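You operate a simulated robot arm through the tools that you are given. There is no shell and no other tool. Be economical: measure what you need, move in short steps, check, and stop when the job is done.

You run a simulated robot arm. Do the job below in one go: nothing can be reset, and whatever is moved stays where it is left.

## Task
Open the chamber door, take the cream blotter pad from the open counter at the end of the slat wall and put it on the grid of the damp chamber and shut the door again. Then stack the 1 stain jar from the top of the packing bench on top of the 3 stain jar. The order counts.
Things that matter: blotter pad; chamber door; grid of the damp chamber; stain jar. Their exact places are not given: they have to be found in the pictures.

It is judged by the outcome, as a careful person would: the job done as asked, and still so three seconds after it is handed in. It fails if anything else is knocked over, pushed out of place, dropped, spilled or broken.

## Robot
A 7-joint arm with a three-finger gripper on a trunk, on a base that drives. Base frame: it is fixed to the floor where the robot stands at the start and does not move with it; the origin is under the middle of the robot, x ahead of it, y to its left, z up; the surface under the hand at the start is at about z = 880. Readings come in mm, degrees, newtons and seconds.
With the tool pointing down near the work surface it reaches from about 140 to 880 mm from the robot's upright axis, wherever it stands. Its first joint turns from -166.0 to 166.0 degrees. Places, roughly: blotter pad [500, -2250, 1000]; chamber door [600, 0, 1100]; grid of the damp chamber (22x25 cm) [700, 20, 940]; stain jar [-1000, 3500, 1000]. Payload 2.94 kg.
The tool frame sits at the grasp point between the pads (the TCP): z along the fingers, y along the line on which they close. The tips reach 30 mm beyond it. Largest opening 132 mm; the body of the gripper starts 107 mm behind the TCP.
Orientation is that of the tool frame in the base frame, as a unit quaternion [w, x, y, z]. With the fingers straight down and closing along the base's y, the tool's x points along the base's -x, its y along +y and its z along -z.

## Interface
- The arm moves only by the tool move_arm. Its argument "rows" is a list of rows, each a list of 7 numbers: the shift along the tool's x, y, z in units of 400 mm (1.0 is 400 mm), then the turn, a rotation vector about the tool's x, y, z in units of 45 degrees (1.0 is 45 degrees), then the gripper command, from -1 (shut) to 1 (fully open), values between in proportion. In form: [[x, y, z, rx, ry, rz, jaw], ...]. A call has 1 to 12 rows; each row is the pose to reach, as a shift and turn from the pose commanded when the call began, along the tool's axes at that moment. A call with a number of a shift or a turn outside -1 to 1 is refused whole. Each row takes 0.2 s and may step no farther than 50 mm and 8.6 degrees from the row before; otherwise, or with a gripper value out of range, the whole call is refused. A pose out of reach is approached as far as the arm can. The call stops where the force on the tool passes 40 N (or 10 N more than at its start, if that is more) or the arm is blocked; 0.2 s more then pass. Each finger halts on what it meets, pressing with about 36 N; the grip force reading is that of the motor and also rises with nothing between the fingers. The clock runs only during rows and for 0.2 s after the last one: add rows that repeat a pose to give the fingers time. The reply holds the time, the measured pose of the TCP, the force on the tool along the base axes, the opening and the grip force, in the units named above and with some noise, with the torque about the TCP (base axes, N m) and any sound that the robot's microphone picked up.
- Cameras (640 x 400 px; columns grow to the right, rows downward): "scene" is now at [38.1, 166.1, 1736.9]; the picture's right is [-0.34, -0.94, 0.00], its down [-0.77, 0.28, -0.57] and it looks along [0.54, -0.20, -0.82] (base axes); focal length 290 px, centre (320, 200). "wrist" rides on the gripper at [72, 3, -144] in the tool frame; the picture's right is [-0.04, 1.00, 0.00], its down [-0.88, -0.04, -0.48] and it looks along [-0.48, -0.02, 0.88] (tool axes); focal length 256 px, centre (320, 200).
- snapshot(camera): a new picture of that camera. The clock stands still meanwhile.
- lift_body(by): slides the trunk up (or, below 0, down) by that many mm; the arm and the scene camera ride with it, the base frame stays. It gives what a move gives, with no picture.
- base_move(legs): drives the robot by 1 to 6 legs, each [ahead, left, turn to the left] in mm, mm and degrees, along the robot's own axes; the way and the turn of a leg run together, so that a leg with both is an arc; at most 1500 mm and 180 degrees a leg. The arm and the cameras ride along, it lands a little off, and it stops where it bumps. It gives what a move gives.
- pan_tilt(pan, tilt): turns the head with the scene camera to pan (to the left, within 143 degrees either way) and tilt (down, from -29 to 69), counted from straight ahead of the robot. It gives what a move gives.
- point_at(camera, pixels): for up to 12 pixels [column, row] of the newest picture of that camera ("zoom" is the newest enlarged one), the place [x, y, z] in the base frame of the surface seen there, good to about 3 mm. The clock stands still meanwhile.
- close_up(camera, box): a new picture of the part [left, top, right, bottom] of that camera's present view, enlarged. The clock stands still meanwhile.
- sign_off(): hands the job in; it is judged then, once.

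Go step by step. Measure first, check grasps and placings, and put right what went wrong. The budget is 110 turns and 78 pictures, counting those below and the enlarged ones. Unless the task says otherwise, let go and move clear before handing in, and close with one line.

The tools are called after "Emit:" as name(argument=value, ...) on one line, values as JSON. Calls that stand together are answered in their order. move_arm: Moves the arm, as the interface text tells. Its arguments: {"type":"object","properties":{"rows":{"type":"array"}},"required":["rows"]} The other tools are called the same way: lift_body (by) slides the trunk up or down; base_move (legs) drives the base; pan_tilt (pan, tilt) turns the head that bears the scene camera; snapshot (camera) takes a picture; point_at (camera, pixels) gives the place of the surface under pixels of a picture; close_up (camera, box) takes an enlarged picture of a part of a camera's view; sign_off () hands the job in.

At the start:

```text
t: 0.0
position: [561.1, 175.3, 1250.0]
tcp_rot: [0.0, 0.0, 1.0, 0.0]
wrist_force: [-0.5, -0.5, 0.4]
torque: [0.0, 0.0, -0.01]
width: 131.8
grasp_force: 0.0
trunk travel left (down, up): [-250.0, 290.0]
robot x, y, heading: [-5.4, 1.0, -0.1]
head pan, tilt: [-20.2, 55.1]
```

scene: 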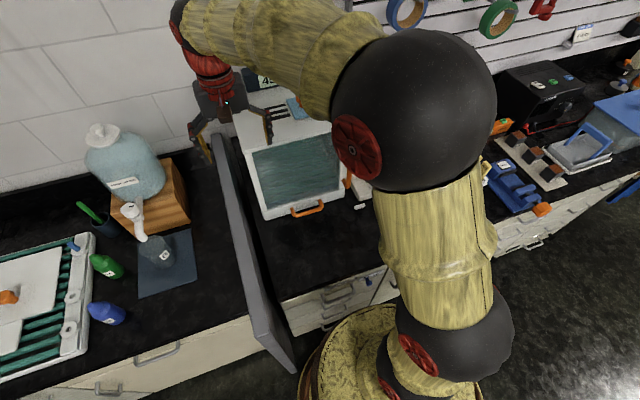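
wrist: 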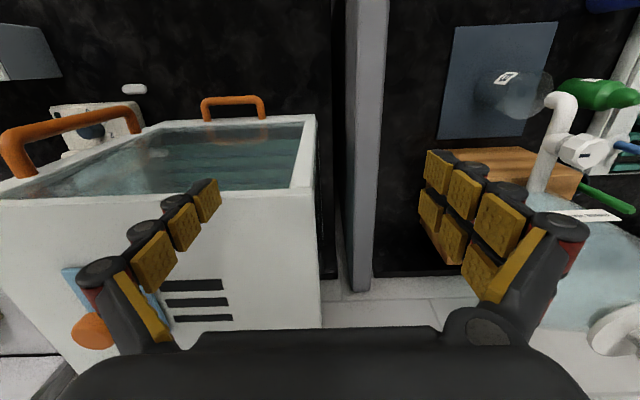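

The scene shows a white box with a glass lid/door around (295,175) with an orange handle at (307,210), likely the damp chamber. I'll enlarge that and measure it.

Emit:
close_up(camera="scene", box=[180, 60, 400, 230])

Emit:
point_at(camera="scene", pixels=[[307, 208], [255, 155], [335, 150], [262, 205], [340, 195], [348, 178], [270, 250], [360, 207], [255, 230], [237, 115], [292, 215], [323, 207]])

Emit:
point_at(camera="wrist", pixels=[[233, 100], [205, 110], [262, 110], [70, 115], [20, 160], [305, 120], [150, 130], [10, 200], [310, 200], [220, 160], [300, 190], [310, 320]])

```text
2.35 times, centred on (290, 145) of scene
```

zoom: 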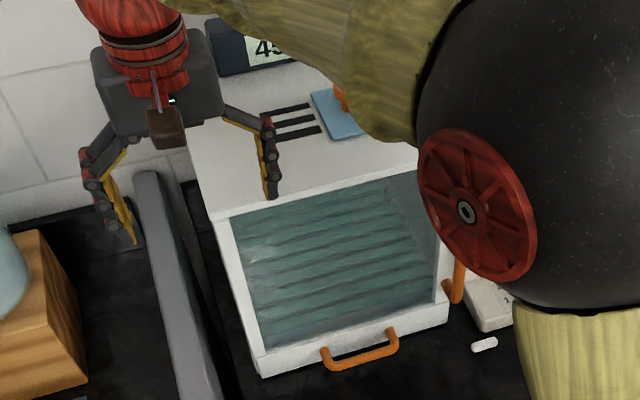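

```text
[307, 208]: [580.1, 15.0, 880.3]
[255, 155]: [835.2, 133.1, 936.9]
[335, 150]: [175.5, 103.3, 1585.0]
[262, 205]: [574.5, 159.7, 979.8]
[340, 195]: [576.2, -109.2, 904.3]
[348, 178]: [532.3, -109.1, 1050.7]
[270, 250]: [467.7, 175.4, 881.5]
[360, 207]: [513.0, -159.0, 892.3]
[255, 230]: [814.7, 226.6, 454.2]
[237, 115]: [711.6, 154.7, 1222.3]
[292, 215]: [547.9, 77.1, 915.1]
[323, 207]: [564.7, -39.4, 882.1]
```

```text
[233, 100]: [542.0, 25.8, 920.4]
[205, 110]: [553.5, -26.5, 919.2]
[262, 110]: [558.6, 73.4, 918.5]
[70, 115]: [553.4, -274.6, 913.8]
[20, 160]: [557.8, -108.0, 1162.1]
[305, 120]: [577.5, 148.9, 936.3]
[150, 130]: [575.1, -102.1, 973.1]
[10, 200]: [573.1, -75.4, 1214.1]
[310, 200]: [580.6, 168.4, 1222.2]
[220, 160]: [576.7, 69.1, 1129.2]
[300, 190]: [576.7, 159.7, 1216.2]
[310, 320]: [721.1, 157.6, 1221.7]
```

The chamber front face lies at x≈577, with a vertical orange handle near y≈-108, z 1050–1160 and a horizontal one low at z≈920. I'll back off to see the front face properly.

Emit:
base_move(legs=[[-500, 0, 0]])

Emit:
pan_tilt(pan=0, tilt=30)

Emit:
snapshot(camera="scene")

Emit:
snapshot(camera="wrist")

```text
t: 2.9
position: [63.7, 174.4, 1250.0]
tcp_rot: [-0.001, 0.002, 1.0, 0.0]
wrist_force: [-0.2, 0.2, -0.3]
torque: [-0.01, -0.03, -0.03]
width: 131.9
grasp_force: 0.0
trunk travel left (down, up): [-250.0, 290.0]
robot x, y, heading: [-495.9, 2.2, -0.3]
head pan, tilt: [-20.2, 55.1]
```

```text
t: 3.8
position: [64.9, 175.2, 1251.0]
tcp_rot: [0.0, 0.001, 1.0, -0.001]
wrist_force: [-0.3, 0.7, 0.0]
torque: [0.01, 0.0, -0.01]
width: 132.1
grasp_force: 0.0
trunk travel left (down, up): [-250.0, 290.0]
robot x, y, heading: [-501.7, -0.1, -0.3]
head pan, tilt: [0.0, 30.0]
```

```text
74 pictures are left
```

scene: 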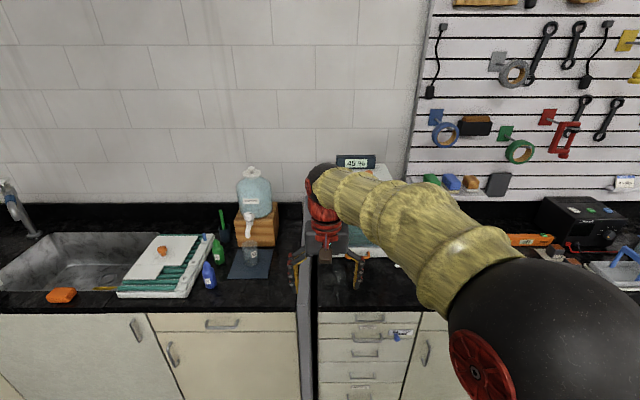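

```text
73 pictures are left
```

wrist: 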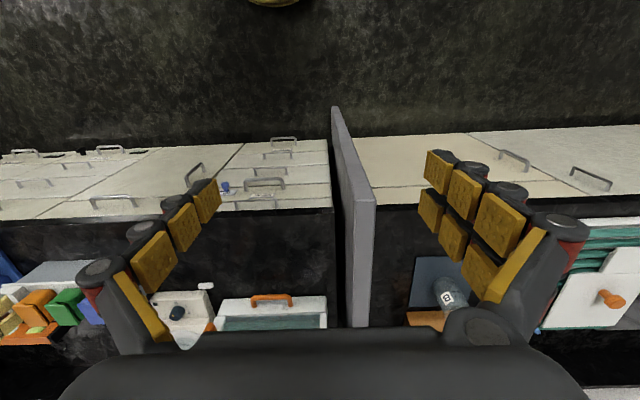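

The arm hides the chamber front. I'll drive right 450 mm, so the chamber shows left of the arm.

Emit:
base_move(legs=[[0, -450, 0]])

Emit:
pan_tilt(pan=12, tilt=30)

Emit:
snapshot(camera="scene")

Emit:
close_up(camera="scene", box=[200, 140, 420, 280])

```text
t: 6.5
position: [63.4, -272.7, 1249.8]
tcp_rot: [0.001, 0.002, 1.0, 0.0]
wrist_force: [0.1, -0.8, 0.3]
torque: [0.03, 0.0, 0.0]
width: 132.0
grasp_force: 0.0
trunk travel left (down, up): [-250.0, 290.0]
robot x, y, heading: [-497.6, -444.8, -0.1]
head pan, tilt: [0.0, 30.0]
```

```text
t: 7.3
position: [63.6, -272.6, 1250.9]
tcp_rot: [0.0, 0.003, 1.0, -0.001]
wrist_force: [-0.7, -0.2, 0.3]
torque: [0.01, 0.02, 0.01]
width: 131.7
grasp_force: 0.1
trunk travel left (down, up): [-250.0, 290.0]
robot x, y, heading: [-494.8, -444.1, -0.1]
head pan, tilt: [12.0, 30.0]
```

```text
72 pictures are left
```

scene: 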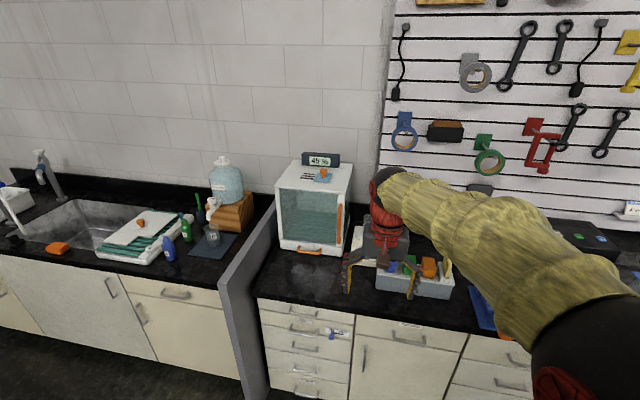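

```text
2.86 times, centred on (310, 210) of scene
```

zoom: 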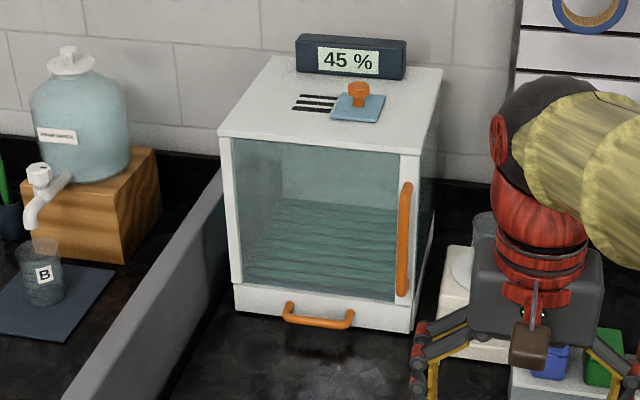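

Clear view: the door with a vertical orange handle at zoom (405,240), hinged at the left, and a tray drawer below. I'll measure the geometry.

Emit:
point_at(camera="zoom", pixels=[[406, 190], [405, 240], [402, 288], [411, 160], [411, 325], [222, 140], [238, 285], [236, 305], [420, 150], [345, 230], [300, 210], [360, 280]])

Emit:
point_at(camera="zoom", pixels=[[220, 190], [100, 380], [270, 60], [437, 70], [358, 90], [350, 110], [320, 322], [388, 270], [250, 260], [215, 205], [452, 260], [398, 200]])

```text
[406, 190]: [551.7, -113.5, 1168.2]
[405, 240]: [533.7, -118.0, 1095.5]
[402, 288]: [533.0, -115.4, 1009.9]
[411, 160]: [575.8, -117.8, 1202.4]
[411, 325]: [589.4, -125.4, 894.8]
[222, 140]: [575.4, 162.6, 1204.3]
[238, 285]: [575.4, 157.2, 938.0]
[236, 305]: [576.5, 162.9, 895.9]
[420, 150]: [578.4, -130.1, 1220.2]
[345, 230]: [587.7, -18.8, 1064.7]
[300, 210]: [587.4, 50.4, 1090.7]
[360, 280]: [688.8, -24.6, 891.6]
```

```text
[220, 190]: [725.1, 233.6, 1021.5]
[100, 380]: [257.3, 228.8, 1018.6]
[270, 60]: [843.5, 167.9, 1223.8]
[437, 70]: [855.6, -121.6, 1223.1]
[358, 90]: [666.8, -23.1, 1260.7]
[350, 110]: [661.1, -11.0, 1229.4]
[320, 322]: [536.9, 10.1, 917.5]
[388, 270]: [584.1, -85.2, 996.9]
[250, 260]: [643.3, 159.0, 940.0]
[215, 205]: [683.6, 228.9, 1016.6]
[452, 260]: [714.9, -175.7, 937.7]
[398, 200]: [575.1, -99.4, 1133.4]
```

Handle bar: x≈533–547, y≈-116, z≈1000–1170; hinge near (577,165). A tool-down grip straddling the bar's upper end will work. Driving so the TCP ends just above/in front of the handle.

Emit:
base_move(legs=[[0, 158, 0], [440, 0, 0]])

Emit:
snapshot(camera="wrist")

```text
t: 11.0
position: [508.4, -118.2, 1251.1]
tcp_rot: [0.0, 0.002, 1.0, 0.0]
wrist_force: [0.4, -0.3, -0.1]
torque: [-0.04, 0.04, 0.02]
width: 131.9
grasp_force: 0.1
trunk travel left (down, up): [-250.0, 290.0]
robot x, y, heading: [-55.0, -293.1, 0.1]
head pan, tilt: [12.0, 30.0]
```

```text
70 pictures are left
```

wrist: 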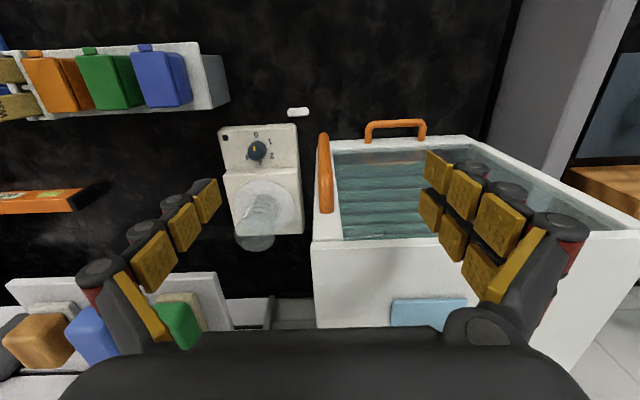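

The handle is at wrist pixels (322,140)–(327,205). Measuring it precisely.

Emit:
point_at(camera="wrist", pixels=[[322, 145], [325, 175], [327, 195], [328, 207], [319, 175], [331, 175], [315, 240], [480, 140], [610, 220], [500, 170], [545, 150], [590, 140]])

```text
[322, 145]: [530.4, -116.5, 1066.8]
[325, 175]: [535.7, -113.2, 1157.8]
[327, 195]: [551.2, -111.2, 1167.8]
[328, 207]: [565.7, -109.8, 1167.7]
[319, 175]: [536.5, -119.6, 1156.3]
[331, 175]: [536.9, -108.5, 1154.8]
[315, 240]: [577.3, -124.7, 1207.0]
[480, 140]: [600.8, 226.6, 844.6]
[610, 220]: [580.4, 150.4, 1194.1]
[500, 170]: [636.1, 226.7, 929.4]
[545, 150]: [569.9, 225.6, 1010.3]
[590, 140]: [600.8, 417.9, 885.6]
```

Bar centre ≈ (540,-114), top post z≈1168; partition inner face y≈226. Moving over it and descending to z≈1140, then closing.

Emit:
move_arm(rows=[[-0.08, 0.01, 0, 0, 0, 0, 1], [-0.08, 0.01, 0.1, 0, 0, 0, 1], [-0.08, 0.01, 0.2, 0, 0, 0, 0.5], [-0.08, 0.01, 0.275, 0, 0, 0, 0], [-0.08, 0.01, 0.275, 0, 0, 0, -0.5], [-0.08, 0.01, 0.275, 0, 0, 0, -1], [-0.08, 0.01, 0.275, 0, 0, 0, -1], [-0.08, 0.01, 0.275, 0, 0, 0, -1], [-0.08, 0.01, 0.275, 0, 0, 0, -1], [-0.08, 0.01, 0.275, 0, 0, 0, -1]])

Emit:
snapshot(camera="wrist")

```text
t: 13.2
position: [539.1, -114.3, 1141.8]
tcp_rot: [0.0, 0.002, 1.0, -0.002]
wrist_force: [0.6, -1.1, -0.2]
torque: [-0.03, 0.0, -0.06]
width: 15.6
grasp_force: 3.5
trunk travel left (down, up): [-250.0, 290.0]
robot x, y, heading: [-51.3, -293.4, -0.3]
head pan, tilt: [12.0, 30.0]
```

```text
69 pictures are left
```

wrist: 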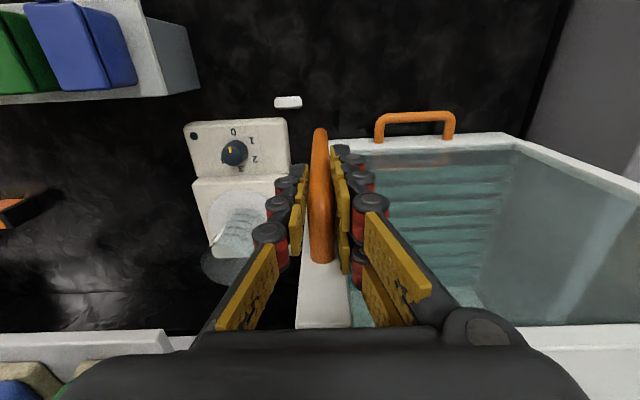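

The fingers are around the bar (width 15.6, still closing). I'll finish closing and pull the door along a hinge arc to about 40°.

Emit:
move_arm(rows=[[0, 0, 0, 0, 0, 0, -1], [0, 0, 0, 0, 0, 0, -1], [0.06, 0.012, 0, 0, 0, 0.111, -1], [0.118, 0.03, 0, 0, 0, 0.222, -1], [0.175, 0.052, 0, 0, 0, 0.333, -1], [0.229, 0.079, 0, 0, 0, 0.444, -1], [0.281, 0.111, 0, 0, 0, 0.556, -1], [0.33, 0.148, 0, 0, 0, 0.667, -1], [0.376, 0.188, 0, 0, 0, 0.778, -1], [0.418, 0.232, 0, 0, 0, 0.889, -1]])

Emit:
snapshot(camera="scene")

```text
t: 15.4
position: [368.5, -22.3, 1141.7]
tcp_rot: [0.0, 0.344, 0.939, 0.001]
wrist_force: [-13.9, -10.2, 22.4]
torque: [-1.66, 0.82, 0.39]
width: 14.5
grasp_force: 40.9
trunk travel left (down, up): [-250.0, 290.0]
robot x, y, heading: [-55.0, -291.3, -0.3]
head pan, tilt: [12.0, 30.0]
```

```text
68 pictures are left
```

scene: 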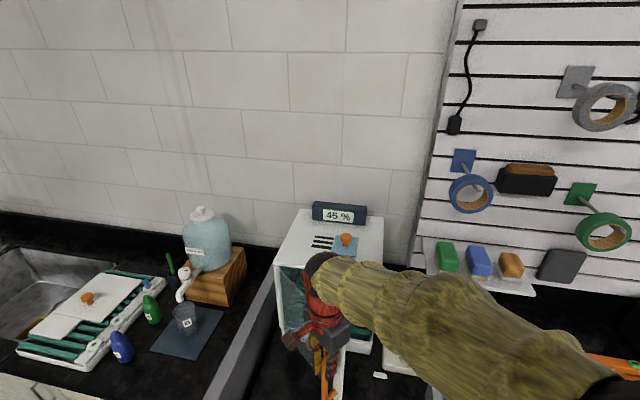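

The door moved to ~40° (gripped, 17 N outward load, so the hinge is nearer (577,166)). Continuing on the corrected arc to 85°.

Emit:
move_arm(rows=[[0.065, -0.001, 0, 0, 0, 0.111, -1], [0.124, 0.015, 0, 0, 0, 0.222, -1], [0.182, 0.036, 0, 0, 0, 0.333, -1], [0.238, 0.0625, 0, 0, 0, 0.444, -1], [0.291, 0.0935, 0, 0, 0, 0.556, -1], [0.3415, 0.129, 0, 0, 0, 0.667, -1], [0.3885, 0.169, 0, 0, 0, 0.778, -1], [0.432, 0.213, 0, 0, 0, 0.889, -1], [0.4715, 0.26, 0, 0, 0, 1.0, -1]])

Emit:
snapshot(camera="scene")

```text
t: 16.7
position: [307.3, 94.6, 1142.3]
tcp_rot: [0.001, 0.556, 0.831, 0.002]
wrist_force: [9.2, 5.6, -1.0]
torque: [-1.14, 1.01, 0.78]
width: 15.2
grasp_force: 41.3
trunk travel left (down, up): [-250.0, 290.0]
robot x, y, heading: [-50.3, -290.0, -0.3]
head pan, tilt: [12.0, 30.0]
stopped in row 6: the force on the tool passed its limit at 41 N (the readings are from after the stop); the commanded pose is now the measured one
```

```text
67 pictures are left
```

scene: 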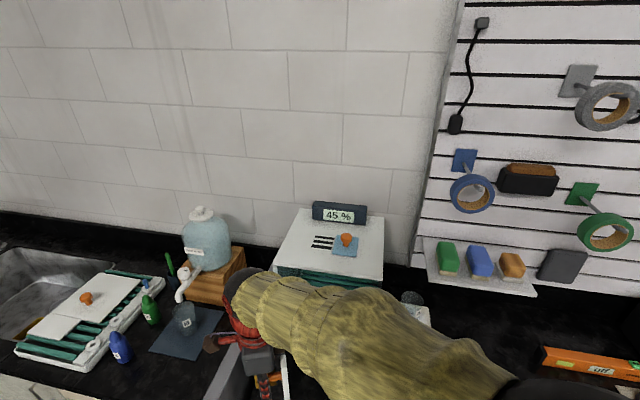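

The door stands at ~67°, force stop from arc mismatch. I'll let go, rise clear, and look before pushing it further from inside.

Emit:
move_arm(rows=[[0, 0, 0, 0, 0, 0, -0.3], [0, 0, 0, 0, 0, 0, -0.3], [0, 0, 0, 0, 0, 0, -0.3], [0, 0, -0.1, 0, 0, 0, -0.3], [0, 0, -0.2, 0, 0, 0, -0.3], [0, 0, -0.3, 0, 0, 0, -0.3]])

Emit:
snapshot(camera="wrist")

```text
t: 18.1
position: [306.1, 93.3, 1261.6]
tcp_rot: [0.002, 0.556, 0.831, 0.002]
wrist_force: [0.8, 0.2, -0.2]
torque: [-0.01, 0.01, 0.02]
width: 46.3
grasp_force: 0.0
trunk travel left (down, up): [-250.0, 290.0]
robot x, y, heading: [-52.1, -292.1, -0.5]
head pan, tilt: [12.0, 30.0]
```

```text
66 pictures are left
```

wrist: 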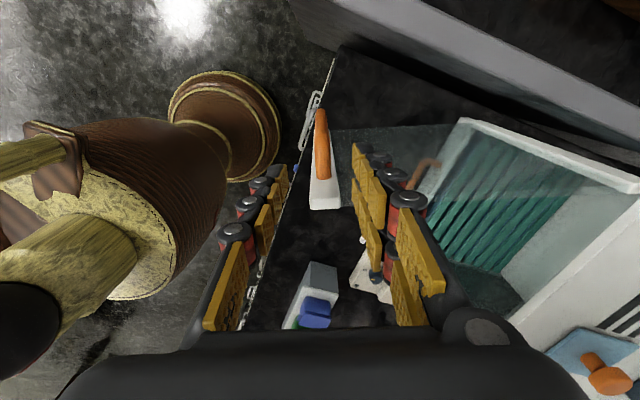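

Clear of the handle; the door edge frame is at wrist (325,195). Measuring the door's current plane.

Emit:
point_at(camera="wrist", pixels=[[322, 207], [338, 205], [330, 195], [314, 205], [320, 150], [520, 10], [600, 90]])

```text
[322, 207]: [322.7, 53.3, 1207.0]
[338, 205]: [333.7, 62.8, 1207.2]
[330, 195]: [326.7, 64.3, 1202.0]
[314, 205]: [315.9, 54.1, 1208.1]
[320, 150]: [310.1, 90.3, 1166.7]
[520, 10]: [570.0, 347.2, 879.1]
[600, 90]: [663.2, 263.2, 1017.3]
```

Door confirmed at ~67°. I'll close the fingers, go to its inner side, descend and push it to about 88°.

Emit:
move_arm(rows=[[-0.09, 0.016, 0, 0, 0, 0, -1], [-0.18, 0.032, 0, 0, 0, 0, -1], [-0.272, 0.0475, 0, 0, 0, 0, -1], [-0.272, 0.0475, 0.11, 0, 0, 0, -1], [-0.272, 0.0475, 0.2125, 0, 0, 0, -1], [-0.217, 0.062, 0.2125, 0, 0, 0, -1], [-0.162, 0.076, 0.2125, 0, 0, 0, -1], [-0.107, 0.091, 0.2125, 0, 0, 0, -1], [-0.052, 0.105, 0.2125, 0, 0, 0, -1], [0.003, 0.12, 0.2125, 0, 0, 0, -1], [0.03, 0.127, 0.2125, 0, 0, 0, -1], [0.0575, 0.134, 0.2125, 0, 0, 0, -1]])

Emit:
snapshot(camera="wrist")

```text
t: 20.7
position: [344.1, 137.7, 1177.2]
tcp_rot: [0.001, 0.556, 0.831, 0.002]
wrist_force: [0.9, 0.6, -0.2]
torque: [0.0, 0.01, 0.0]
width: 0.0
grasp_force: 28.8
trunk travel left (down, up): [-250.0, 290.0]
robot x, y, heading: [-56.4, -293.5, -0.3]
head pan, tilt: [12.0, 30.0]
```

```text
65 pictures are left
```

wrist: 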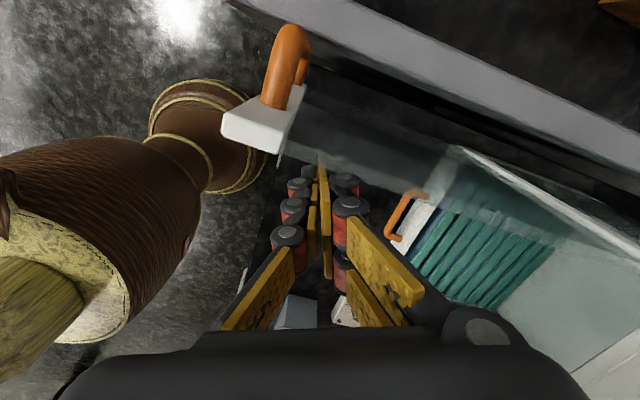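

The door swung out further; checking its angle and measuring the chamber interior through the glass-free opening.

Emit:
point_at(camera="wrist", pixels=[[225, 132], [272, 145], [280, 115], [285, 45], [450, 150], [640, 235], [430, 250], [500, 290], [545, 235], [460, 205], [405, 215], [630, 160]])

```text
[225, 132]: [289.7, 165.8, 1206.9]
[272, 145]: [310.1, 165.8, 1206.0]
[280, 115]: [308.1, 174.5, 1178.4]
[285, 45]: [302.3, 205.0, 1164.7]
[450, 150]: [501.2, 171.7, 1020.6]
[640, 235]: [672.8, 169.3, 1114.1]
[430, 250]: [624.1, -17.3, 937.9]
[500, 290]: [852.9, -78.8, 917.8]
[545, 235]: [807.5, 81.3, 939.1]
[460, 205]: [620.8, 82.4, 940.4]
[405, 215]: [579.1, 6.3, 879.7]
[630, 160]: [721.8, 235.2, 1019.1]
```

Door is at ~90° (plane y≈166–174), grid at z≈939, spanning x≈600–820. Retreating from the door, rising and unwinding the wrist.

Emit:
move_arm(rows=[[-0.11, -0.045, 0, 0, 0, 0, -1], [-0.2, -0.08, 0, 0, 0, 0, -1], [-0.2, -0.08, -0.1, 0, 0, -0.15, -1], [-0.2, -0.08, -0.2, 0, 0, -0.3, -1], [-0.2, -0.08, -0.2, 0, 0, -0.48, -1], [-0.2, -0.08, -0.2, 0, 0, -0.66, -1], [-0.2, -0.08, -0.2, 0, 0, -0.84, 0], [-0.2, -0.08, -0.2, 0, 0, -1.0, 1]])

Emit:
base_move(legs=[[-450, 0, 0], [0, -1350, 0]])

Emit:
pan_tilt(pan=-30, tilt=30)

Emit:
snapshot(camera="scene")

```text
t: 22.5
position: [346.6, 49.0, 1258.0]
tcp_rot: [0.003, 0.194, 0.981, 0.002]
wrist_force: [0.0, 0.2, 0.6]
torque: [0.01, -0.03, -0.01]
width: 36.9
grasp_force: 0.2
trunk travel left (down, up): [-250.0, 290.0]
robot x, y, heading: [-51.3, -293.2, -0.3]
head pan, tilt: [12.0, 30.0]
```

```text
t: 31.6
position: [-99.8, -1312.2, 1256.7]
tcp_rot: [0.002, 0.191, 0.982, 0.003]
wrist_force: [-0.2, 0.3, -0.7]
torque: [0.02, 0.01, 0.0]
width: 131.8
grasp_force: 0.1
trunk travel left (down, up): [-250.0, 290.0]
robot x, y, heading: [-494.8, -1662.0, 0.4]
head pan, tilt: [12.0, 30.0]
```

```text
t: 32.7
position: [-99.4, -1312.4, 1257.6]
tcp_rot: [0.002, 0.191, 0.982, 0.002]
wrist_force: [-0.5, 0.1, -0.8]
torque: [-0.02, 0.03, 0.0]
width: 132.0
grasp_force: 0.0
trunk travel left (down, up): [-250.0, 290.0]
robot x, y, heading: [-494.3, -1657.7, 0.2]
head pan, tilt: [-30.0, 30.0]
```

```text
64 pictures are left
```

scene: 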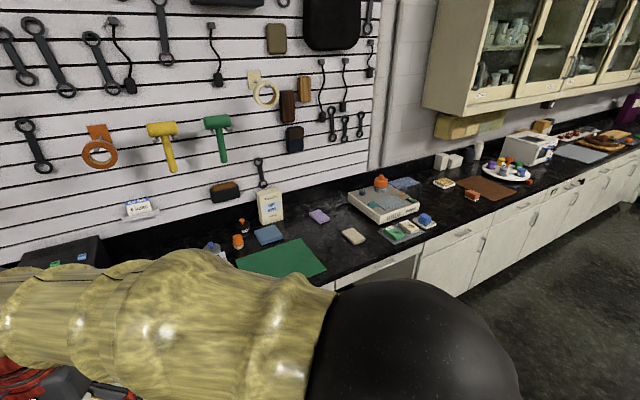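

At the end of the slat wall there are small pads: cream at (353,236), purple (318,216), blue (268,235). Zooming in.

Emit:
close_up(camera="scene", box=[230, 170, 450, 280])

Emit:
point_at(camera="scene", pixels=[[353, 236], [344, 232], [353, 229], [364, 238], [356, 243], [318, 216], [385, 205], [400, 233], [368, 260], [268, 235]])

```text
2.91 times, centred on (340, 225) of scene
```

zoom: 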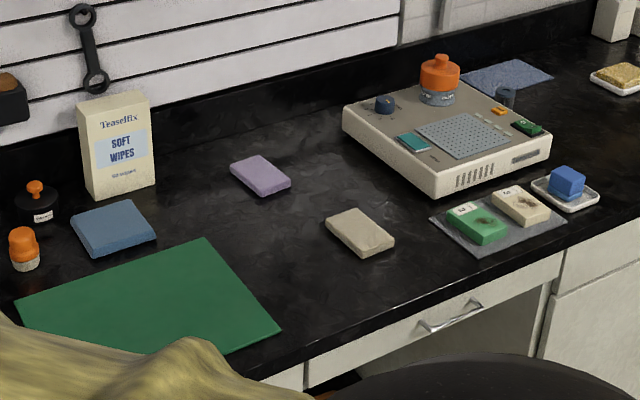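

```text
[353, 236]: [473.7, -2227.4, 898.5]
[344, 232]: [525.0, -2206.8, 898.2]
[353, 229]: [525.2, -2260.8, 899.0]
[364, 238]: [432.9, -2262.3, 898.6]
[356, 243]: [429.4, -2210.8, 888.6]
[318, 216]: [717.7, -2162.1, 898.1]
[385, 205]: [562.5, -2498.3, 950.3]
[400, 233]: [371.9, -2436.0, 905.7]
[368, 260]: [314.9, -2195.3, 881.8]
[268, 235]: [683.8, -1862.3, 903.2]
```

The cream pad is centred ≈(478,-2235), 95×55 mm, top z≈898, aligned with x. I'll square the wrist and drive so that the pad is ahead-left.

Emit:
move_arm(rows=[[0, 0, 0, 0, 0, -0.17, 1], [0, 0, 0, 0, 0, -0.33, 1], [0, 0, 0, 0, 0, -0.5, 1]])

Emit:
base_move(legs=[[0, -742, 0], [420, 0, 0]])

Emit:
pan_tilt(pan=10, tilt=50)

Emit:
snapshot(camera="scene")

```text
t: 33.5
position: [-98.4, -1312.3, 1257.7]
tcp_rot: [0.003, -0.005, 1.0, 0.002]
wrist_force: [0.6, 0.1, -0.4]
torque: [0.03, 0.02, -0.02]
width: 131.7
grasp_force: 0.1
trunk travel left (down, up): [-250.0, 290.0]
robot x, y, heading: [-490.7, -1657.2, 0.3]
head pan, tilt: [-30.0, 30.0]
```

```text
t: 39.7
position: [328.6, -2048.3, 1257.1]
tcp_rot: [0.002, -0.006, 1.0, 0.001]
wrist_force: [0.8, -0.1, 0.0]
torque: [-0.01, 0.0, 0.0]
width: 132.0
grasp_force: 0.1
trunk travel left (down, up): [-250.0, 290.0]
robot x, y, heading: [-67.8, -2392.5, 0.5]
head pan, tilt: [-30.0, 30.0]
```

```text
t: 40.8
position: [326.9, -2049.3, 1257.3]
tcp_rot: [0.002, -0.006, 1.0, 0.002]
wrist_force: [0.8, 0.1, -0.6]
torque: [0.01, 0.02, -0.02]
width: 132.1
grasp_force: 0.1
trunk travel left (down, up): [-250.0, 290.0]
robot x, y, heading: [-66.6, -2392.2, 0.7]
head pan, tilt: [10.0, 50.0]
```

```text
62 pictures are left
```

scene: 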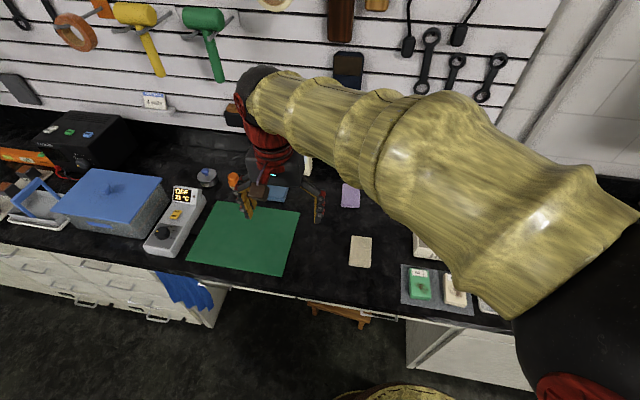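

The pad is visible at (361,251); measuring its corners from here.

Emit:
close_up(camera="scene", box=[320, 215, 400, 285])

Emit:
point_at(camera="scene", pixels=[[361, 251], [351, 238], [371, 238], [370, 264], [351, 263], [361, 267], [340, 250], [330, 300]])

```text
5.71 times, centred on (360, 250) of scene
```

zoom: 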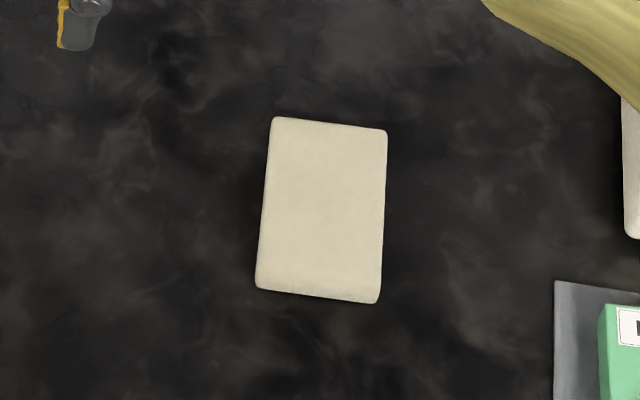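

```text
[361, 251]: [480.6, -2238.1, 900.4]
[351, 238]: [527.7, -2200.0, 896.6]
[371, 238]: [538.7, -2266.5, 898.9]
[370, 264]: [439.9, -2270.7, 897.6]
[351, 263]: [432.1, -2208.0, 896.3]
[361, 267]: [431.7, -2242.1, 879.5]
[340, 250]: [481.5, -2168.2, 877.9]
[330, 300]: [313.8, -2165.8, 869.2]
```

Pad centre ≈(484,-2237), ~100×66 mm. Moving above it while pitching the tool 45° forward, so that the pad can later be set inside the chamber in the same attitude.

Emit:
move_arm(rows=[[-0.049, -0.0584, 0.075, 0, -0.125, 0, 1], [-0.098, -0.117, 0.15, 0, -0.25, 0, 1], [-0.147, -0.175, 0.225, 0, -0.375, 0, 1], [-0.196, -0.234, 0.3, 0, -0.5, 0, 1], [-0.245, -0.292, 0.375, 0, -0.625, 0, 1], [-0.295, -0.35, 0.45, 0, -0.75, 0, 1], [-0.344, -0.409, 0.525, 0, -0.875, 0, 1], [-0.393, -0.4675, 0.6, 0, -1.0, 0, 1]])

Emit:
snapshot(camera="wrist")

Emit:
snapshot(camera="scene")

```text
t: 42.6
position: [488.0, -2233.2, 1020.5]
tcp_rot: [0.387, -0.005, 0.922, 0.005]
wrist_force: [-0.7, -0.9, 0.5]
torque: [0.0, 0.04, -0.01]
width: 131.9
grasp_force: 0.0
trunk travel left (down, up): [-250.0, 290.0]
robot x, y, heading: [-69.7, -2394.8, 0.7]
head pan, tilt: [10.0, 50.0]
```

```text
60 pictures are left
```

wrist: 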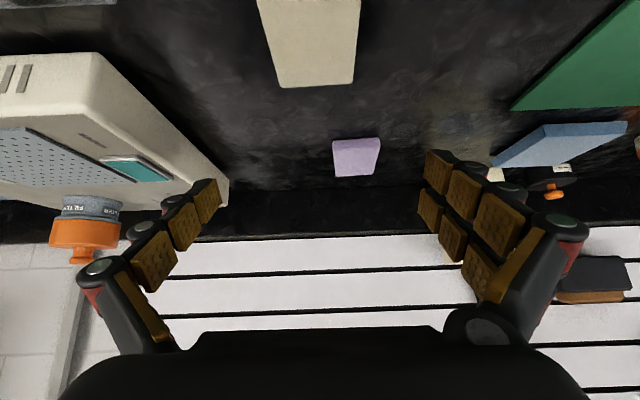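

```text
59 pictures are left
```

scene: 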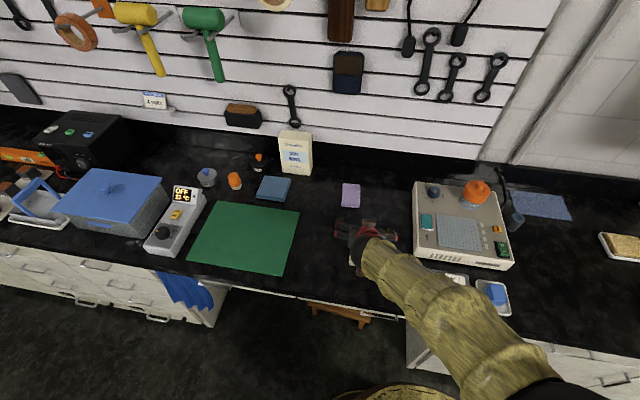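

Pose reached with the pad below between the fingers. Descending to TCP z≈909 and closing.

Emit:
move_arm(rows=[[0.068, -0.005, 0.062, 0, 0, 0, 1], [0.137, -0.01, 0.125, 0, 0, 0, 1], [0.18, -0.01, 0.164, 0, 0, 0, 1], [0.205, -0.01, 0.187, 0, 0, 0, 0.6], [0.205, -0.01, 0.187, 0, 0, 0, 0.2], [0.205, -0.01, 0.187, 0, 0, 0, -0.3], [0.205, -0.01, 0.187, 0, 0, 0, -1], [0.205, -0.01, 0.187, 0, 0, 0, -1], [0.205, -0.01, 0.187, 0, 0, 0, -1], [0.205, -0.01, 0.187, 0, 0, 0, -1]])

Emit:
snapshot(camera="wrist")

```text
t: 44.6
position: [487.6, -2231.3, 915.8]
tcp_rot: [0.39, -0.006, 0.921, 0.008]
wrist_force: [-6.3, 6.1, 20.4]
torque: [0.88, 0.09, 0.44]
width: 69.5
grasp_force: 13.7
trunk travel left (down, up): [-250.0, 290.0]
robot x, y, heading: [-70.2, -2396.9, 0.6]
head pan, tilt: [10.0, 50.0]
stopped in row 9: the force on the tool passed its limit at 43 N (the readings are from after the stop); the commanded pose is now the measured one
```

```text
58 pictures are left
```

wrist: 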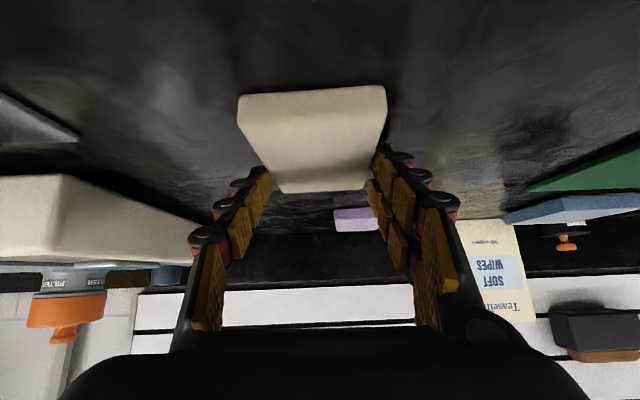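

The fingers met the pad (width 69.5) with some upward load. I'll continue closing, then lift slightly and check.

Emit:
move_arm(rows=[[0, 0, 0, 0, 0, 0, -1], [0, 0, 0, 0, 0, 0, -1], [0, 0, 0, 0, 0, 0, -1], [0, 0, 0, 0, 0, 0, -1], [-0.035, 0, -0.035, 0, 0, 0, -1], [-0.07, 0, -0.07, 0, 0, 0, -1]])

Emit:
snapshot(camera="wrist")

```text
t: 46.0
position: [481.0, -2234.5, 947.6]
tcp_rot: [0.384, -0.005, 0.923, 0.006]
wrist_force: [-0.6, 0.9, -0.4]
torque: [0.01, 0.0, 0.04]
width: 68.6
grasp_force: 35.8
trunk travel left (down, up): [-250.0, 290.0]
robot x, y, heading: [-62.5, -2395.6, 0.4]
head pan, tilt: [10.0, 50.0]
```

```text
57 pictures are left
```

wrist: 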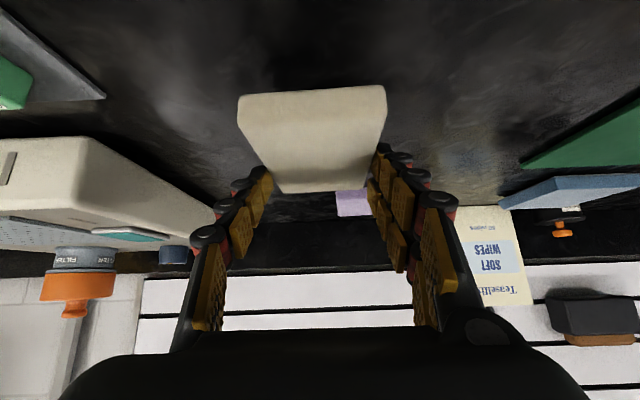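

The pad is held (width 68.6, 36 N, unchanged in view while lifted). Lifting more, then driving back toward the chamber.

Emit:
move_arm(rows=[[-0.08, 0, -0.08, 0, 0, 0, -1], [-0.16, 0, -0.16, 0, 0, 0, -1], [-0.24, 0, -0.24, 0, 0, 0, -1], [-0.3, 0, -0.3, 0, 0, 0, -1]])

Emit:
base_move(legs=[[-440, 0, 0], [0, 1128, 0], [0, 1128, 0]])

Emit:
pan_tilt(pan=-5, tilt=35)

Emit:
snapshot(camera="scene")

Emit:
snapshot(camera="wrist")

```text
t: 47.0
position: [482.3, -2235.0, 1119.8]
tcp_rot: [0.386, -0.006, 0.922, 0.005]
wrist_force: [0.0, 0.1, -1.0]
torque: [0.05, 0.0, 0.0]
width: 68.6
grasp_force: 36.0
trunk travel left (down, up): [-250.0, 290.0]
robot x, y, heading: [-69.9, -2395.1, 0.9]
head pan, tilt: [10.0, 50.0]
```

```text
t: 60.5
position: [23.6, 22.4, 1120.2]
tcp_rot: [0.388, -0.004, 0.922, 0.005]
wrist_force: [0.0, 0.0, -1.1]
torque: [0.01, 0.02, 0.03]
width: 68.6
grasp_force: 35.5
trunk travel left (down, up): [-250.0, 290.0]
robot x, y, heading: [-529.1, -128.2, 0.5]
head pan, tilt: [10.0, 50.0]
```

```text
t: 61.2
position: [23.3, 23.4, 1119.4]
tcp_rot: [0.388, -0.004, 0.922, 0.006]
wrist_force: [0.4, 0.3, -0.6]
torque: [0.02, -0.01, -0.02]
width: 68.5
grasp_force: 35.9
trunk travel left (down, up): [-250.0, 290.0]
robot x, y, heading: [-529.9, -135.7, 0.2]
head pan, tilt: [-5.0, 35.0]
```

```text
56 pictures are left
```

scene: 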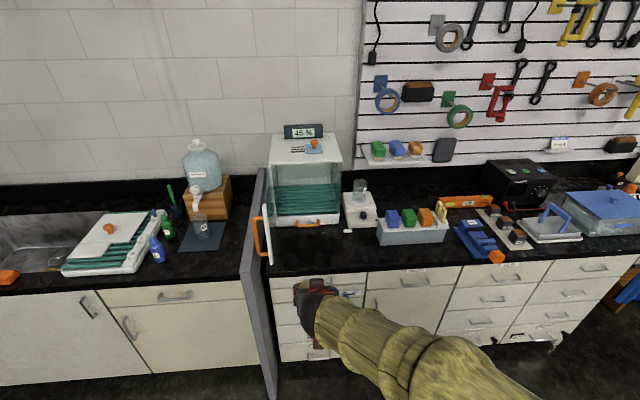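

```text
55 pictures are left
```

wrist: 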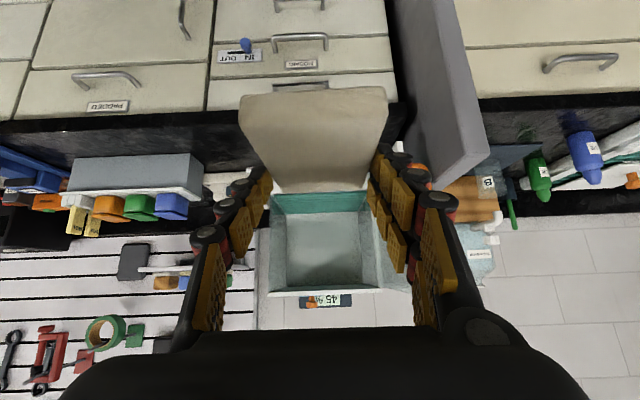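

The chamber is open with the grid visible at (305,200). Enlarging to measure the grid and the held pad.

Emit:
close_up(camera="scene", box=[240, 110, 400, 270])

Emit:
point_at(camera="wrist", pixels=[[245, 98], [315, 95], [382, 92], [315, 140], [280, 185], [350, 185], [315, 185]])

Emit:
point_at(camera="scene", pixels=[[280, 215], [336, 212], [280, 188], [335, 186], [306, 200], [275, 193], [338, 200], [264, 256], [262, 210], [258, 225]])

```text
2.50 times, centred on (320, 190) of scene
```

zoom: 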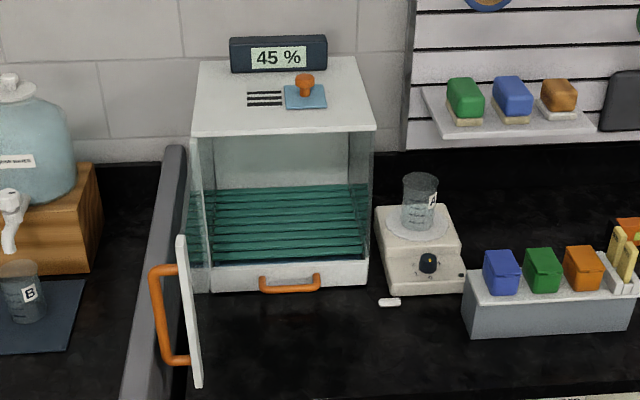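

```text
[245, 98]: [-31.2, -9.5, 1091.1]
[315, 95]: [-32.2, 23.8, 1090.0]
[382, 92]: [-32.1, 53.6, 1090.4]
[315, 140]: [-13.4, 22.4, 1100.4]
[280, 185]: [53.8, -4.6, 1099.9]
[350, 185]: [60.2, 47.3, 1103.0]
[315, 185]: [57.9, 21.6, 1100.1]
```

```text
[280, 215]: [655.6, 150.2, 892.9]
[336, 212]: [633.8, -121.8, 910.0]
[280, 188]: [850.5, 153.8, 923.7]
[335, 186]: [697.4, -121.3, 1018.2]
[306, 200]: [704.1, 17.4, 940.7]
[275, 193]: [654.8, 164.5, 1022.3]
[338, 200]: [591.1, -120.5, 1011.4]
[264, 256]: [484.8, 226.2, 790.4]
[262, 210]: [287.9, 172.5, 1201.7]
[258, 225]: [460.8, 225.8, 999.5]
```

Pad in hand: level, top z = TCP−19, bottom = TCP−37, centre TCP−9 in x. The chamber is clear; driving ahead so the pad is just in front of the opening.

Emit:
base_move(legs=[[490, 0, 0]])

Emit:
move_arm(rows=[[0.08, 0, 0.08, 0, 0, 0, -1], [0.16, 0, 0.156, 0, 0, 0, -1], [0.226, 0, 0.222, 0, 0, 0, -1]])

Emit:
snapshot(camera="wrist")

Emit:
snapshot(camera="scene")

```text
t: 64.1
position: [516.1, 19.1, 1118.4]
tcp_rot: [0.387, 0.001, 0.922, 0.004]
wrist_force: [-0.8, 0.1, -0.9]
torque: [-0.02, 0.01, 0.02]
width: 68.4
grasp_force: 35.9
trunk travel left (down, up): [-250.0, 290.0]
robot x, y, heading: [-37.8, -132.3, -0.3]
head pan, tilt: [-5.0, 35.0]
```

```text
t: 64.9
position: [517.1, 18.7, 994.8]
tcp_rot: [0.388, 0.001, 0.922, 0.004]
wrist_force: [-0.2, 0.3, -0.4]
torque: [-0.03, 0.03, -0.02]
width: 68.4
grasp_force: 35.7
trunk travel left (down, up): [-250.0, 290.0]
robot x, y, heading: [-35.4, -131.9, -0.2]
head pan, tilt: [-5.0, 35.0]
```

```text
53 pictures are left
```

wrist: 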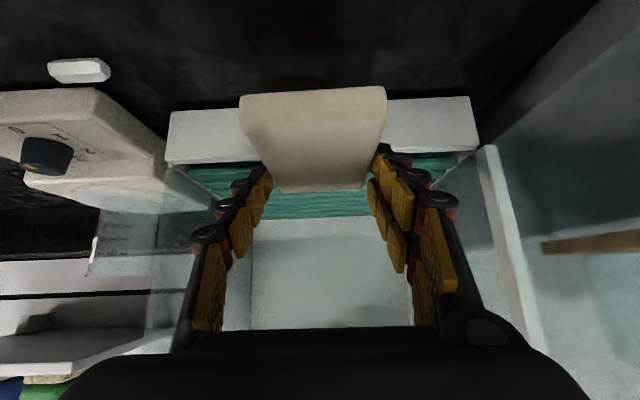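

```text
52 pictures are left
```

scene: 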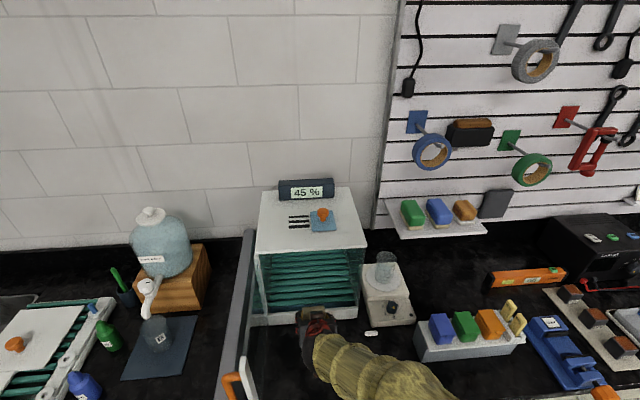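

Aligned with the opening: pad between the side frames. Advancing 175 mm inward at the same height.

Emit:
move_arm(rows=[[-0.051, 0, 0.052, 0, 0, 0, -1], [-0.102, 0, 0.104, 0, 0, 0, -1], [-0.153, 0, 0.156, 0, 0, 0, -1], [-0.204, 0, 0.208, 0, 0, 0, -1], [-0.255, 0, 0.26, 0, 0, 0, -1], [-0.306, 0, 0.312, 0, 0, 0, -1]])

Emit:
snapshot(camera="wrist")

```text
t: 66.3
position: [691.7, 20.4, 991.6]
tcp_rot: [0.387, 0.0, 0.922, 0.003]
wrist_force: [-0.6, -0.7, 0.3]
torque: [-0.02, -0.03, -0.01]
width: 68.6
grasp_force: 36.4
trunk travel left (down, up): [-250.0, 290.0]
robot x, y, heading: [-36.7, -136.8, -0.2]
head pan, tilt: [-5.0, 35.0]
```

```text
51 pictures are left
```

wrist: 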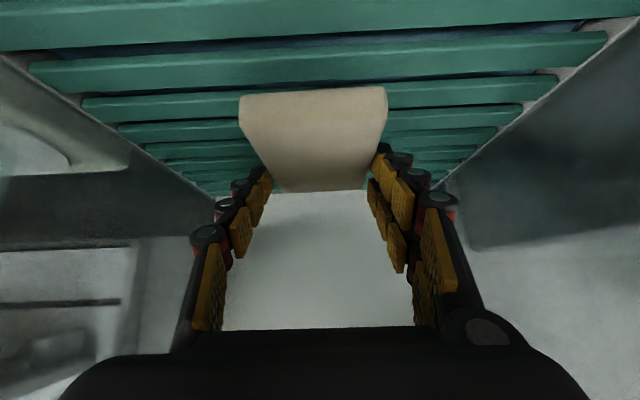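

Inside, over the slats. Lowering 13 mm onto the grid in small steps.

Emit:
move_arm(rows=[[0.009, 0, 0.009, 0, 0, 0, -1], [0.016, 0, 0.016, 0, 0, 0, -1], [0.021, 0, 0.021, 0, 0, 0, -1], [0.025, 0, 0.025, 0, 0, 0, -1]])

Emit:
snapshot(camera="wrist")

Emit:
point_at(camera="wrist", pixels=[[245, 98], [315, 95], [382, 92], [315, 150], [315, 180], [150, 105], [460, 95], [200, 130]])

```text
t: 67.3
position: [690.7, 19.8, 978.6]
tcp_rot: [0.386, 0.0, 0.922, 0.003]
wrist_force: [0.8, 0.5, 0.0]
torque: [0.0, 0.01, -0.01]
width: 68.4
grasp_force: 36.0
trunk travel left (down, up): [-250.0, 290.0]
robot x, y, heading: [-35.2, -132.9, -0.2]
head pan, tilt: [-5.0, 35.0]
```

```text
50 pictures are left
```

wrist: 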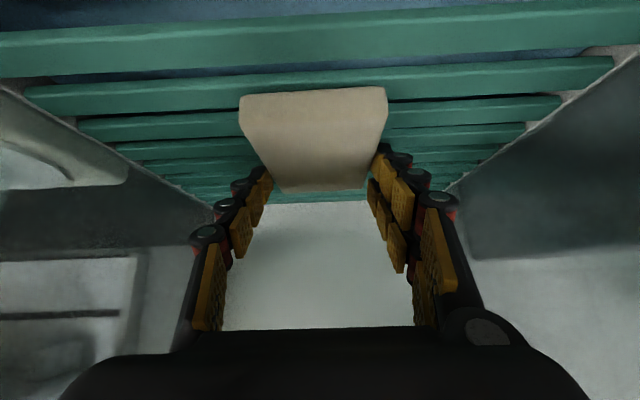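

```text
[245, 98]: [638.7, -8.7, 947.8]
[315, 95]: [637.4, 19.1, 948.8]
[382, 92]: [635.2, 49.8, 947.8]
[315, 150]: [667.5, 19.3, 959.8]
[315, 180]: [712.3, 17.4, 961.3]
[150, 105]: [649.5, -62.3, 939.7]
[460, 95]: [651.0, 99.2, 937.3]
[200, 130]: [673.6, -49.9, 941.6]
```

Pad top at 960 → bottom ≈942; slats ≈939. Lower 3 mm more, then release gently.

Emit:
move_arm(rows=[[0.003, 0, 0.003, 0, 0, 0, -1], [0.006, 0, 0.006, 0, 0, 0, -1], [0.006, 0, 0.006, 0, 0, 0, 0.15], [0.006, 0, 0.006, 0, 0, 0, 0.3], [0.006, 0, 0.006, 0, 0, 0, 0.3], [0.006, 0, 0.006, 0, 0, 0, 0.3], [0.006, 0, 0.006, 0, 0, 0, 0.3]])

Emit:
snapshot(camera="wrist")

```text
t: 68.9
position: [691.1, 20.8, 975.0]
tcp_rot: [0.389, 0.001, 0.921, 0.004]
wrist_force: [-0.2, 0.0, 0.0]
torque: [-0.01, 0.03, -0.01]
width: 85.6
grasp_force: 0.0
trunk travel left (down, up): [-250.0, 290.0]
robot x, y, heading: [-36.8, -134.6, -0.2]
head pan, tilt: [-5.0, 35.0]
```

```text
49 pictures are left
```

wrist: 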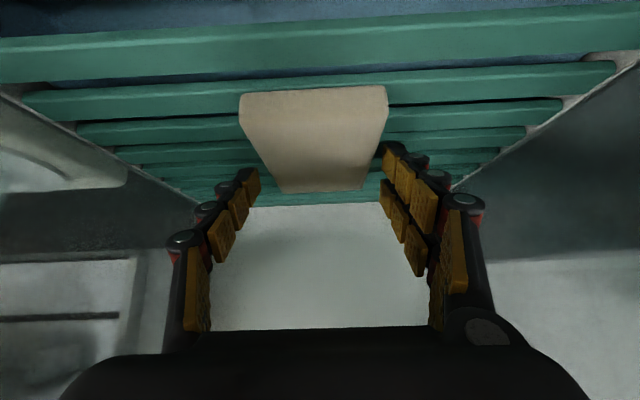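

Pad rests on the slats, fingers clear on both sides. Rising slightly and withdrawing along −x.

Emit:
move_arm(rows=[[-0.032, 0, -0.032, 0, 0, 0, 0.3], [0.026, 0, -0.091, 0, 0, 0, 0.3], [0.084, 0, -0.15, 0, 0, 0, 0.3], [0.142, 0, -0.21, 0, 0, 0, 0.3], [0.2, 0, -0.27, 0, 0, 0, 0.3], [0.26, 0, -0.33, 0, 0, 0, 0.3], [0.318, 0, -0.389, 0, 0, 0, 0.3]])

Emit:
snapshot(camera="wrist")

```text
t: 70.5
position: [491.5, 19.7, 993.7]
tcp_rot: [0.388, 0.001, 0.922, 0.003]
wrist_force: [-0.4, 0.2, 0.4]
torque: [0.0, 0.0, 0.03]
width: 85.8
grasp_force: 0.1
trunk travel left (down, up): [-250.0, 290.0]
robot x, y, heading: [-38.7, -134.0, -0.1]
head pan, tilt: [-5.0, 35.0]
```

```text
48 pictures are left
```

wrist: 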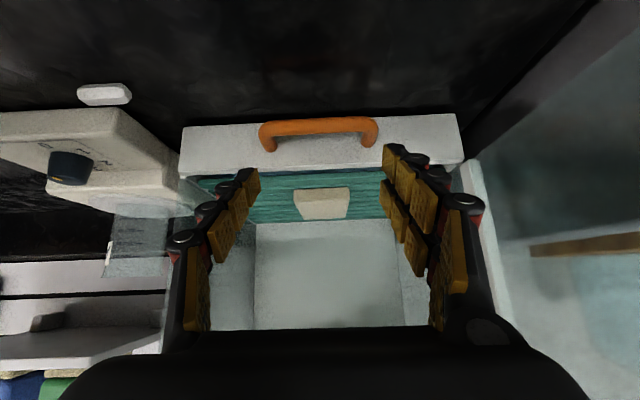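

The pad lies squarely on the grid, and I'm outside. Now rising and unpitching back to tool-down, to go round to the outer side of the door.

Emit:
move_arm(rows=[[-0.045, 0, -0.09, 0, 0.143, 0, 0], [-0.09, 0, -0.18, 0, 0.286, 0, -1], [-0.135, 0, -0.27, 0, 0.429, 0, -1], [-0.18, 0, -0.36, 0, 0.571, 0, -1], [-0.225, 0, -0.45, 0, 0.714, 0, -1], [-0.27, 0, -0.54, 0, 0.857, 0, -1], [-0.314, 0, -0.629, 0, 1.0, 0, -1]])

Emit:
pan_tilt(pan=20, tilt=50)

Emit:
snapshot(camera="wrist")

Emit:
snapshot(camera="scene")

```text
t: 72.1
position: [399.0, 18.0, 1256.4]
tcp_rot: [0.004, -0.001, 1.0, 0.003]
wrist_force: [0.3, 0.0, -0.9]
torque: [0.02, 0.01, -0.05]
width: 0.2
grasp_force: 22.2
trunk travel left (down, up): [-250.0, 290.0]
robot x, y, heading: [-37.6, -133.3, -0.4]
head pan, tilt: [-5.0, 35.0]
```

```text
t: 73.0
position: [399.5, 16.3, 1257.1]
tcp_rot: [0.005, -0.001, 1.0, 0.003]
wrist_force: [-0.3, -0.8, 0.5]
torque: [0.0, 0.01, -0.01]
width: 0.0
grasp_force: 28.6
trunk travel left (down, up): [-250.0, 290.0]
robot x, y, heading: [-33.4, -127.8, -0.4]
head pan, tilt: [20.0, 50.0]
```

```text
47 pictures are left
```

wrist: 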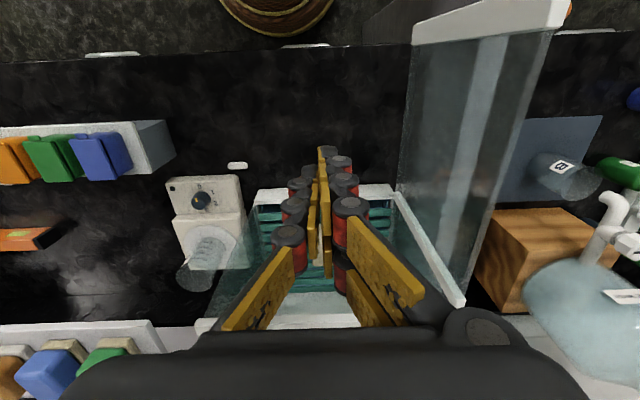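

```text
46 pictures are left
```

scene: 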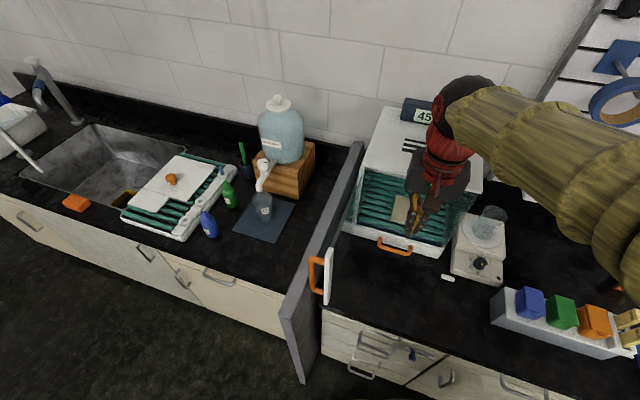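

The door stands at ~90°, handle at scene (316,278). Measuring it.

Emit:
point_at(camera="scene", pixels=[[311, 276], [313, 264], [322, 260], [312, 288], [328, 252], [329, 300], [326, 275], [300, 290]])

```text
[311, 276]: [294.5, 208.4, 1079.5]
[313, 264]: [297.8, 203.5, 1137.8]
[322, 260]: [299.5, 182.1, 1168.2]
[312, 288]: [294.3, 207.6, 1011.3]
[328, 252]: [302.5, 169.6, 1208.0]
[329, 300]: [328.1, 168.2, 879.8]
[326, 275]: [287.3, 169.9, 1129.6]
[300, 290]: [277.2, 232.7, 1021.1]
```

Handle bar axis ≈(299,203). Going over the door to its outer side (300,248) and descending to z≈1150.

Emit:
move_arm(rows=[[0, 0, -0.05, 0, 0, 0, -1], [0.05, 0.116, -0.05, 0, 0, 0, -1], [0.1, 0.232, -0.05, 0, 0, 0, -1], [0.15, 0.348, -0.05, 0, 0, 0, -1], [0.2, 0.464, -0.05, 0, 0, 0, -1], [0.248, 0.58, -0.05, 0, 0, 0, -1], [0.248, 0.58, 0.06, 0, 0, 0, -1], [0.248, 0.58, 0.17, 0, 0, 0, -1], [0.248, 0.58, 0.265, 0, 0, 0, -1]])

Emit:
snapshot(camera="wrist")

```text
refused: row 2 steps farther than a row can; nothing moved
```

```text
45 pictures are left
```

wrist: 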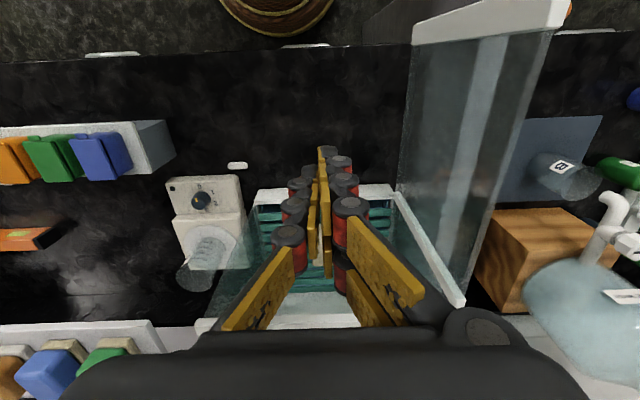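

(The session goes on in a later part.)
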